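You operate a simulated robot arm through the tools that you are given. There is no shell and no other tool. Be economical: measure what you need, move in short steps, check, and stop when the job is done.

Carry out the task below with a simulated robot arm. There is one attempt and no reset: what you move stays moved.

TASK
Turn the disc knob to 12.

It is judged by the outcome, as a careful person would: the job done as asked, and still so three seconds after it is handed in. It fails if anything else is knocked over, pushed out of place, dropped, spilled or broken.

THE ROBOT
A 6-joint arm with a two-finger parallel gripper, fixed in place. Base frame: the origin is at the foot of the arm, x ahead of it, y to its left, z up. Lengths are in mm, angles in rad, forces in N, time in s.
With the tool pointing down near the work surface it reaches from about 220 to 660 mm from the base axis. Its first joint turns from -1.152 to 1.152 rad. Payload 2.9 kg.
Tool frame: the origin (TCP) lies between the finger pads and is the grasp point; the fingertips stand 30 mm ahead of it; z points along the fingers, y is the line along which they close. The gripper opens to 110 mm. The fingers are 20 mm wide and 10 mm thick; the gripper's body (48 by 112 mm) begins 55 mm behind the TCP.
Orientation is told as [roll, pitch, yaw] about the base's x, y, z axes, in that order, counted from this pose: with the fingers straight down and closing along the base's y, the tool's x points along the base's -x, its y along +y and its z along -z.

THE INTERFACE
- The arm moves only by the tool servo_tool. Its argument "series" is a list of rows, each a list of 3 entries, a list of its own where there are three numbers: the shift along the tool's x, y, z in units of 250 mm (1.0 is 250 mm), then the turn, a rotation vector about the tool's x, y, z in units of 90 degrees (1.0 is 90 degrees), then the finger opening in m, from 0 to 0.11. In form: [[[x, y, z], [ax, ay, az], hand], ...]. A call has 1 to 20 rows; each row is the pose to reach, as a shift and turn from the pose commanded when the call began, along the tool's axes at that moment. A call with a number of a shift or a turn outside -1 to 1 is refused whole. A row lasts 0.2 s, in which the tool goes at most 50 mm and 0.15 rad; a call with a longer step from one row to the next is refused whole, and so is a gripper value outside its range. A pose out of reach is approached as far as the arm can. The call stops where the force on the tool passes 40 N (or 10 N more than at its start, if that is more) or the arm is blocked; 0.2 s more then pass. The fingers move at their own pace (about 108 mm/s each) and stop on an object; they squeeze with about 39 N. The grip force told is the motor's: it shows also when the fingers shut on nothing. Time passes only in rows, and 0.2 s behind the last, so rows that repeat a pose let the fingers close. It gives the time, the measured TCP pose, the force on the tool (base axes), the opening and the grip force at its end, in the units of the frame above (readings bear some noise).
- Cameras (640 x 400 px; columns grow to the right, rows downward): "scene" is fixed at [94.9, 447, 1389.7]; the picture's right is [-0.57, -0.82, 0.00], its down [-0.49, 0.34, -0.80] and it looks along [0.66, -0.46, -0.59] (base axes); focal length 316 px, centre (320, 200). "wrist" rides on the gripper at [-36, 0, -57] in the tool frame; the picture's right is [0.00, -1.00, 0.00], its down [0.97, 0.00, -0.24] and it looks along [0.24, 0.00, 0.97] (tool axes); focal length 218 px, centre (320, 200).
- get_image(camera): a new picture of that camera. No time passes.
- probe_pixels(camera, pixels): for up to 12 pixels [column, row] of the newest picture of that camera ("zoom" is the newest enlarged one), the place [x, y, z] in the base frame of the surface seen there, good to about 2 mm, but the place of the scene camera against the robot may be out by one fixed shift of up to 12 mm in any direction. No time passes.
- close_up(camera, box): a new picture of the part [left, top, right, bottom] of that camera's present view, enlarged. No time passes.
- sign_off(): hands the job in; it is judged then, once.

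Work in short steps. Measure before you move; look again where a grasp or a placing could have gone wrong, and mend it. You have 60 turns and 20 pictures in all, the two below and enlarged ones among them. Open the gripper and draw the arm clear of the work before you hand the job in, unless the task says otherwise; then end with one line.

The tools are called after "Emit:" as name(argument=value, ...) on one line, values as JSON. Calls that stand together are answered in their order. servo_tool: Moves the arm, as the interface text tells. Its arguments: {"type":"object","properties":{"series":{"type":"array"}},"required":["series"]} The other tools are called the same way: get_image (camera) takes a picture; probe_pixels (camera, pixels) gives the place of the surface under pixels of a picture; close_up (camera, box) takes an enlarged picture of a part of a camera's view; sign_off () hands the job in.

At the start:

```text
clock: 0.0
position: [219.7, 275.4, 1211.9]
ee_rot: [-0.001, 0.0, 0.0]
force: [-0.7, -0.7, 0.4]
gripper_width: 109.9
finger_force: 0.0
```

scene: 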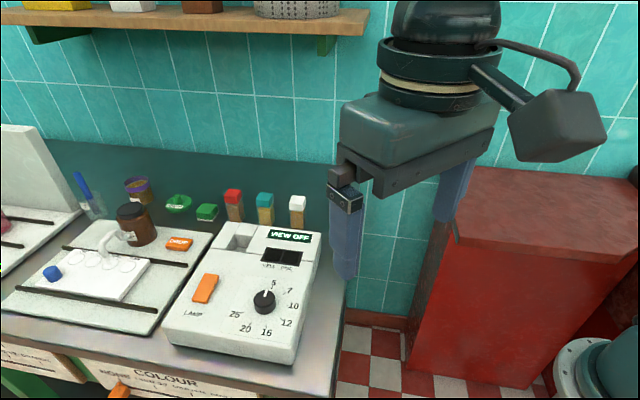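
wrist: 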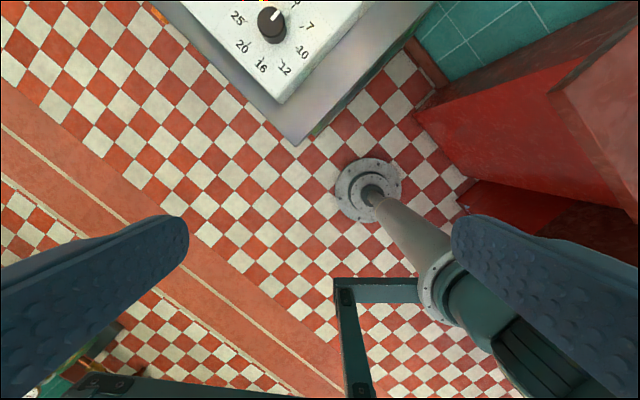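

The knob shows at scene (264,301) and wrist (271,24). I take a close-up of it and probe.

Emit:
close_up(camera="scene", box=[160, 220, 330, 360])

Emit:
close_up(camera="wrist", box=[200, 0, 350, 94])

Emit:
probe_pixels(camera="wrist", pixels=[[271, 24], [277, 13], [263, 22], [309, 26], [302, 52], [285, 69], [260, 66], [242, 46], [237, 17], [296, 2]])

Emit:
probe_pixels(camera="scene", pixels=[[264, 296], [264, 308], [290, 291], [293, 306], [286, 323], [266, 332], [245, 329], [235, 314], [274, 283]])

```text
2.86 times, centred on (245, 290) of scene
```

zoom: 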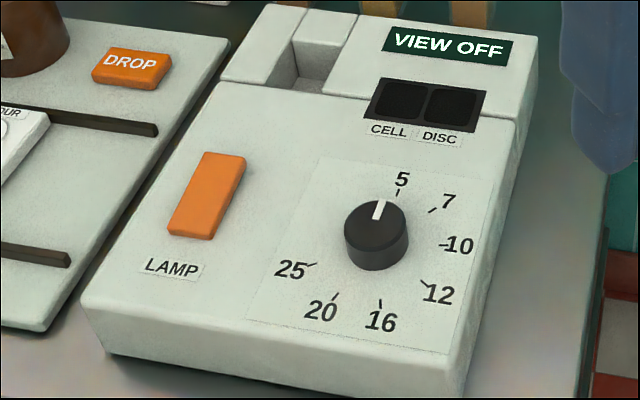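

```text
4.26 times, centred on (275, 47) of wrist
```

zoom: 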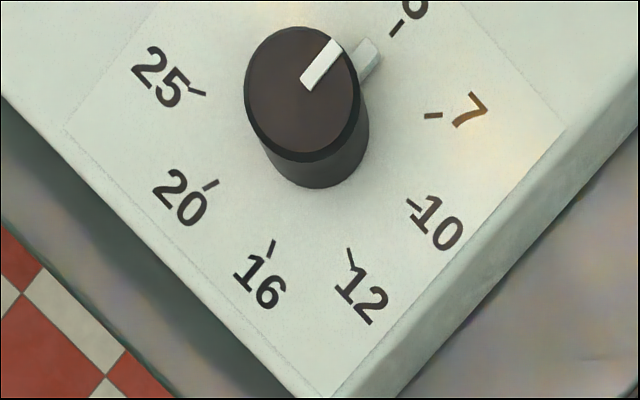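

```text
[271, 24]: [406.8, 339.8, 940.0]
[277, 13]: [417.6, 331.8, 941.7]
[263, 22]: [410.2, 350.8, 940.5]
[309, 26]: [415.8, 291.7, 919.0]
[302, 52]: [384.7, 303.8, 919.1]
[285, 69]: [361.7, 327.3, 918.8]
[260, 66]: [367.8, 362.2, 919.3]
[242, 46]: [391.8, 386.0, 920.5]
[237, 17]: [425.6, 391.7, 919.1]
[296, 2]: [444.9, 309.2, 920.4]
```

```text
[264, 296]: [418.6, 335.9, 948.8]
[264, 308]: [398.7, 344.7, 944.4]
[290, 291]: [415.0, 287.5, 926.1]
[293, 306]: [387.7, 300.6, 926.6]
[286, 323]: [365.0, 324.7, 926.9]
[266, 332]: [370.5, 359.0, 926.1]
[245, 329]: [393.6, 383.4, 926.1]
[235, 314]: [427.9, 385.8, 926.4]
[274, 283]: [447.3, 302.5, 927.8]
```

The knob stands about 22 mm above the panel, with its pointer at 5. I probe the ticks, the knob rim and the tabletop.

Emit:
probe_pixels(camera="zoom", pixels=[[397, 28], [433, 115], [413, 204], [350, 256], [271, 248], [210, 186], [197, 92], [335, 45], [305, 84], [250, 90], [353, 95], [300, 145]])

Emit:
probe_pixels(camera="wrist", pixels=[[300, 130], [400, 30], [283, 100], [240, 70]])

Emit:
probe_pixels(camera="scene", pixels=[[310, 370], [325, 340], [100, 355], [205, 288], [291, 257], [290, 237]])

```text
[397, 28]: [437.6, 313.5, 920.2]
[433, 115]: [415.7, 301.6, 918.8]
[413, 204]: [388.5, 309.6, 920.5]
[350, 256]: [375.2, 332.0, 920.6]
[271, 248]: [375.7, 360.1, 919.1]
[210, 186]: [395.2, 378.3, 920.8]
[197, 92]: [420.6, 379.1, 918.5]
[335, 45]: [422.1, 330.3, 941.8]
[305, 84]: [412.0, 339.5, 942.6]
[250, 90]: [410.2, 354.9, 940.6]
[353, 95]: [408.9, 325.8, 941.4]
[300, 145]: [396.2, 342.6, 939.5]
```

```text
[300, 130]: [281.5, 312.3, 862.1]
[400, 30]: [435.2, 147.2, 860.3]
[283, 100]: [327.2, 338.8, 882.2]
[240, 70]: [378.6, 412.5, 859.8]
```

```text
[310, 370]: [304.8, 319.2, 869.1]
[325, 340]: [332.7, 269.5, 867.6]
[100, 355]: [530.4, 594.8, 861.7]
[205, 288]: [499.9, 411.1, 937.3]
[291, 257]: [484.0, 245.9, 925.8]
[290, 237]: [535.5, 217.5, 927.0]
```

Centre of the knob is about (410.5, 340.5), its top at 941, panel at 920. The ticks are 40° apart, so 5→12 is 120° clockwise seen from above. I go above the knob.

Emit:
servo_tool(series=[[[-0.127, 0.043, 0.08], [0, 0, 0], 0.08], [[-0.254, 0.087, 0.16], [0, 0, 0], 0.08], [[-0.381, 0.13, 0.24], [0, 0, 0], 0.08], [[-0.508, 0.173, 0.32], [0, 0, 0], 0.08], [[-0.636, 0.217, 0.4], [0, 0, 0], 0.08], [[-0.763, 0.26, 0.488], [0, 0, 0], 0.08], [[-0.763, 0.26, 0.488], [0, 0, 0], 0.08]])

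Emit:
get_image(camera="wrist")

```text
clock: 1.6
position: [410.6, 340.3, 1090.0]
ee_rot: [0.0, 0.0, -0.001]
force: [-0.5, -1.0, 0.9]
gripper_width: 79.7
finger_force: 0.1
```

```text
15 pictures are left
```

wrist: 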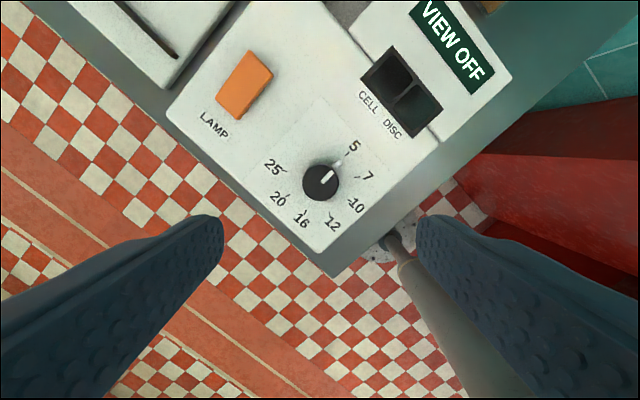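

The knob is centred under the tool at (321,182). Close-up of the knob to settle the pointer and the lump on its side.

Emit:
close_up(camera="wrist", box=[256, 130, 384, 240])

Emit:
probe_pixels(camera="wrist", pixels=[[305, 182], [337, 182], [320, 168], [320, 197], [337, 162], [328, 172], [320, 182]])

```text
3.64 times, centred on (320, 185) of wrist
```

zoom: 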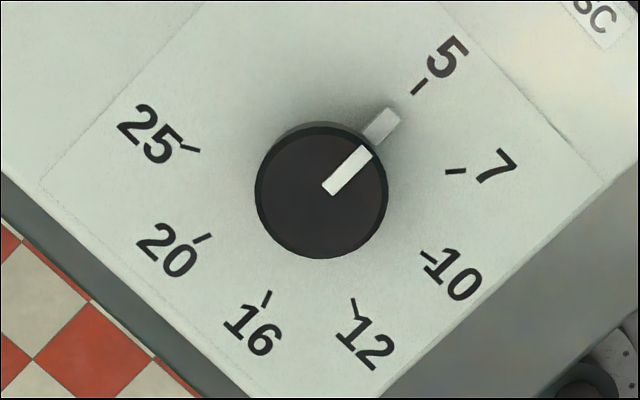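

```text
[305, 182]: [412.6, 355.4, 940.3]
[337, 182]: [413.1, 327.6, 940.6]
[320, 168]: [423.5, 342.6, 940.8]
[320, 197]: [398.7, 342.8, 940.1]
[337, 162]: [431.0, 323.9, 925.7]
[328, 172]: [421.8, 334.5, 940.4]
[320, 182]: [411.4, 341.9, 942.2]
```

The knob is about 34 mm across; its low index tab (z≈926) reaches out at −45°. I turn the tool to yaw +85° so that the fingers miss the tab and the 120° turn is in comfortable range, checking that the wrist permits it.

Emit:
servo_tool(series=[[[0, 0, 0], [0, 0, -0.09], 0.07], [[0, 0, 0], [0, 0, -0.18], 0.07], [[0, 0, 0], [0, 0, -0.27], 0.07], [[0, 0, 0], [0, 0, -0.36], 0.07], [[0, 0, 0], [0, 0, -0.45], 0.07], [[0, 0, 0], [0, 0, -0.54], 0.07], [[0, 0, 0], [0, 0, -0.63], 0.07], [[0, 0, 0], [0, 0, -0.72], 0.07], [[0, 0, 0], [0, 0, -0.81], 0.07], [[0, 0, 0], [0, 0, -0.9], 0.07], [[0, 0, 0], [0, 0, -0.944], 0.07], [[0, 0, 0], [0, 0, -0.944], 0.07]])

```text
clock: 4.2
position: [409.8, 341.8, 1090.9]
ee_rot: [0.0, 0.0, 1.484]
force: [-0.8, -0.3, 0.1]
gripper_width: 69.9
finger_force: 0.0
```

Yaw reached. I descend to TCP z≈959 (fingertips 929, above the tab).

Emit:
servo_tool(series=[[[0, 0, 0.12], [0, 0, 0], 0.07], [[0, 0, 0.24], [0, 0, 0], 0.07], [[0, 0, 0.36], [0, 0, 0], 0.07], [[0, 0, 0.44], [0, 0, 0], 0.07], [[0, 0, 0.49], [0, 0, 0], 0.07], [[0, 0, 0.524], [0, 0, 0], 0.07], [[0, 0, 0.524], [0, 0, 0], 0.07]])

Emit:
get_image(camera="wrist")

Emit:
close_up(camera="scene", box=[160, 220, 330, 360])

```text
clock: 5.8
position: [408.8, 342.2, 959.0]
ee_rot: [-0.001, 0.001, 1.483]
force: [-0.7, 1.1, 0.3]
gripper_width: 70.0
finger_force: 0.1
```

```text
13 pictures are left
```

wrist: 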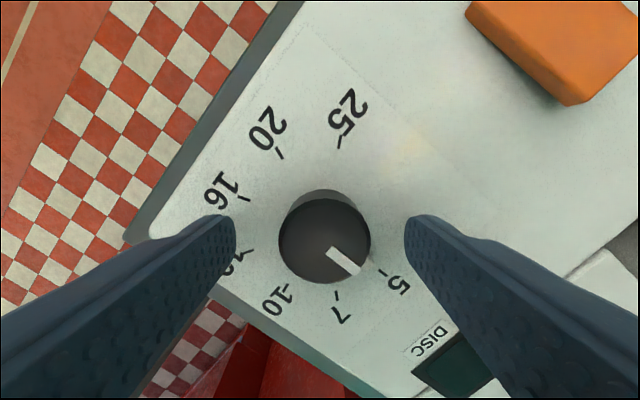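

```text
2.86 times, centred on (245, 290) of scene
```

zoom: 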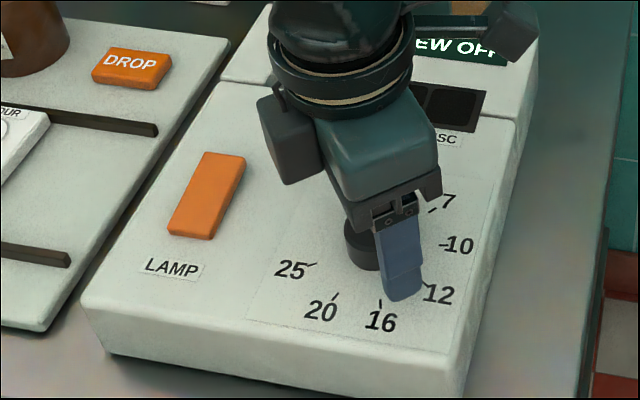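

Emit:
probe_pixels(camera="wrist", pixels=[[282, 240], [368, 240], [325, 203], [325, 280], [325, 240]])

```text
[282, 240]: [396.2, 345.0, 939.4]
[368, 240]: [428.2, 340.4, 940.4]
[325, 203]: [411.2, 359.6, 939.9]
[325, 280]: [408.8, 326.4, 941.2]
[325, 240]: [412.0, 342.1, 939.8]
```

Knob centre ≈(411.3, 342.7), so I shift the tool by about 2 mm along −y of the tool and then close.

Emit:
servo_tool(series=[[[-0.003, -0.007, 0], [0, 0, 0], 0.07], [[-0.003, -0.007, 0], [0, 0, 0], 0.045], [[-0.003, -0.007, 0], [0, 0, 0], 0.0], [[-0.003, -0.007, 0], [0, 0, 0], 0.0], [[-0.003, -0.007, 0], [0, 0, 0], 0.0]])

```text
clock: 7.0
position: [411.9, 342.0, 959.6]
ee_rot: [0.002, 0.0, 1.481]
force: [0.7, -1.2, -1.6]
gripper_width: 35.4
finger_force: 44.6
```

Gripped at 35.4 mm with little side force. I turn the first 40° clockwise (tool +z).

Emit:
servo_tool(series=[[[0, 0, 0], [0, 0, 0.06], 0.0], [[0, 0, 0], [0, 0, 0.12], 0.0], [[0, 0, 0], [0, 0, 0.18], 0.0], [[0, 0, 0], [0, 0, 0.24], 0.0], [[0, 0, 0], [0, 0, 0.3], 0.0], [[0, 0, 0], [0, 0, 0.36], 0.0], [[0, 0, 0], [0, 0, 0.4444], 0.0], [[0, 0, 0], [0, 0, 0.4444], 0.0]])

Emit:
get_image(camera="wrist")

```text
clock: 8.8
position: [412.5, 342.6, 959.8]
ee_rot: [0.0, 0.001, 0.782]
force: [9.0, -6.9, -5.5]
gripper_width: 35.6
finger_force: 45.0
```

```text
11 pictures are left
```

wrist: 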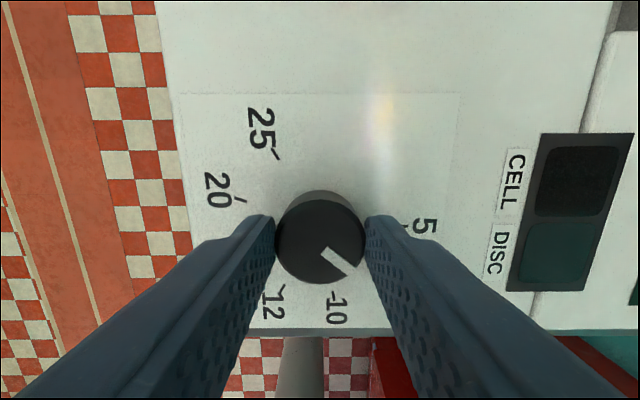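

The knob turned with the fingers (pointer fixed relative to the gripper, now towards 7). I ease by 0.5 mm in the force direction and turn on by 40°.

Emit:
servo_tool(series=[[[0, -0.002, 0], [0, 0, 0.06], 0.0], [[0, -0.002, 0], [0, 0, 0.12], 0.0], [[0, -0.002, 0], [0, 0, 0.18], 0.0], [[0, -0.002, 0], [0, 0, 0.24], 0.0], [[0, -0.002, 0], [0, 0, 0.3], 0.0], [[0, -0.002, 0], [0, 0, 0.36], 0.0], [[0, -0.002, 0], [0, 0, 0.4444], 0.0], [[0, -0.002, 0], [0, 0, 0.4444], 0.0]])

```text
clock: 10.6
position: [413.8, 341.3, 959.6]
ee_rot: [0.0, 0.003, 0.083]
force: [8.3, -13.0, -6.8]
gripper_width: 35.5
finger_force: 44.6
```

Side force 15 N, still moderate. I turn the last 40° without shifting.

Emit:
servo_tool(series=[[[0, 0, 0], [0, 0, 0.06], 0.0], [[0, 0, 0], [0, 0, 0.12], 0.0], [[0, 0, 0], [0, 0, 0.18], 0.0], [[0, 0, 0], [0, 0, 0.24], 0.0], [[0, 0, 0], [0, 0, 0.3], 0.0], [[0, 0, 0], [0, 0, 0.36], 0.0], [[0, 0, 0], [0, 0, 0.4444], 0.0], [[0, 0, 0], [0, 0, 0.4444], 0.0]])

Emit:
get_image(camera="wrist")

```text
clock: 12.4
position: [411.9, 340.1, 959.2]
ee_rot: [-0.003, 0.0, -0.616]
force: [0.6, -23.4, -0.9]
gripper_width: 35.5
finger_force: 44.9
```

```text
10 pictures are left
```

wrist: 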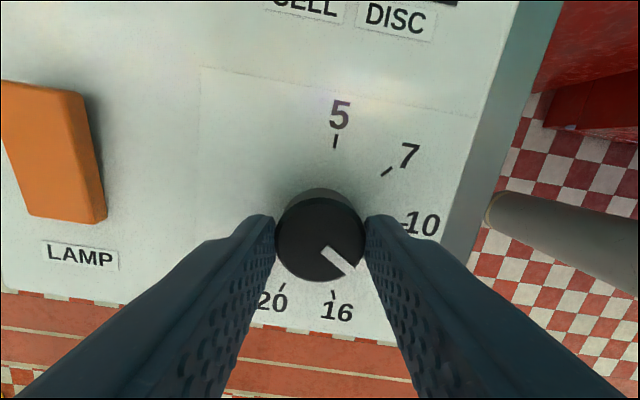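

The pointer followed, now towards 12. I open the fingers in place and then lift.

Emit:
servo_tool(series=[[[0, 0, 0], [0, 0, 0], 0.04], [[0, 0, 0], [0, 0, 0], 0.07], [[0, 0, 0], [0, 0, 0], 0.07], [[0, 0, -0.1], [0, 0, 0], 0.07], [[0, 0, -0.25], [0, 0, 0], 0.07], [[0, 0, -0.4], [0, 0, 0], 0.07], [[0, 0, -0.524], [0, 0, 0], 0.07], [[0, 0, -0.524], [0, 0, 0], 0.07]])

Emit:
close_up(camera="wrist", box=[256, 130, 384, 240])

Emit:
get_image(camera="scene")

```text
clock: 14.2
position: [413.0, 342.9, 1091.1]
ee_rot: [0.0, -0.002, -0.611]
force: [-0.6, -0.4, -0.1]
gripper_width: 69.9
finger_force: 0.1
```

```text
3.64 times, centred on (320, 185) of wrist
```

zoom: 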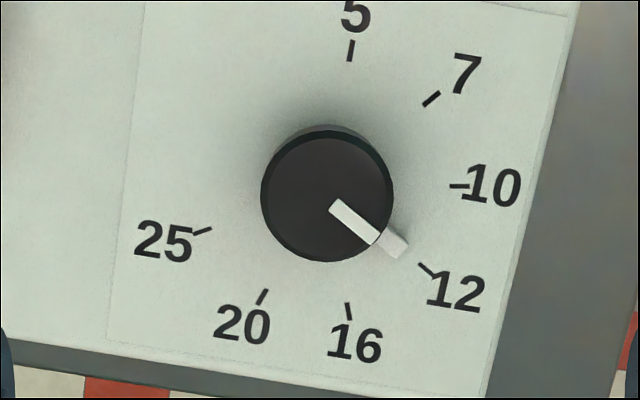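

```text
8 pictures are left
```

scene: 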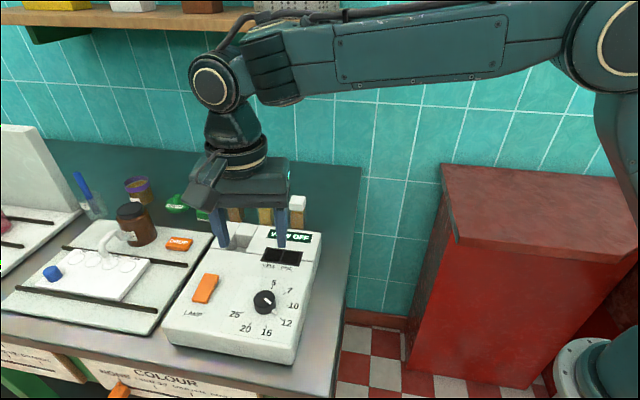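

The index tab points straight at the 12 tick, and the instrument has not moved. I draw the arm up and back to its starting region.

Emit:
servo_tool(series=[[[0, 0, -0.16], [0, 0, 0], 0.07], [[0, 0, -0.32], [0, 0, 0], 0.07], [[0, 0, -0.48], [0, 0, 0], 0.07], [[0.08, -0.108, -0.48], [0, 0, 0], 0.07], [[0.16, -0.216, -0.48], [0, 0, 0], 0.07], [[0.24, -0.324, -0.48], [0, 0, 0], 0.07], [[0.32, -0.432, -0.48], [0, 0, 0], 0.07], [[0.4, -0.54, -0.48], [0, 0, 0], 0.07], [[0.478, -0.649, -0.48], [0, 0, 0], 0.07], [[0.478, -0.649, -0.48], [0, 0, 0], 0.07]])

Emit:
close_up(camera="scene", box=[160, 220, 330, 360])

```text
clock: 16.4
position: [220.9, 277.7, 1210.1]
ee_rot: [0.0, 0.001, -0.612]
force: [-0.3, 0.6, 0.5]
gripper_width: 70.2
finger_force: 0.1
```

```text
2.86 times, centred on (245, 290) of scene
```

zoom: 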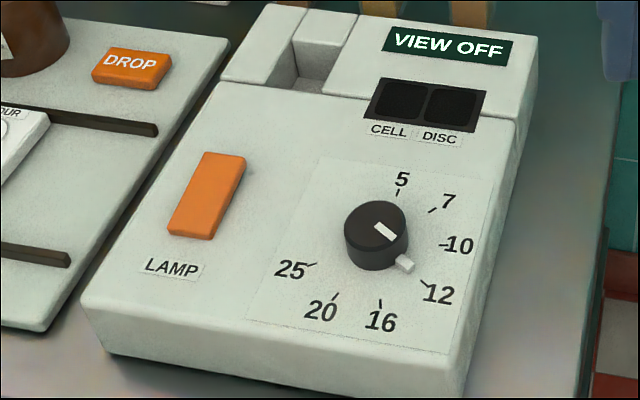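

The knob's tab points to the 12 tick and everything else is unchanged, so I hand it in.

Emit:
sign_off()

```text
The job is handed in.
```

The disc knob is turned from 5 to 12, nothing else was moved, and the arm is drawn clear with the gripper open.
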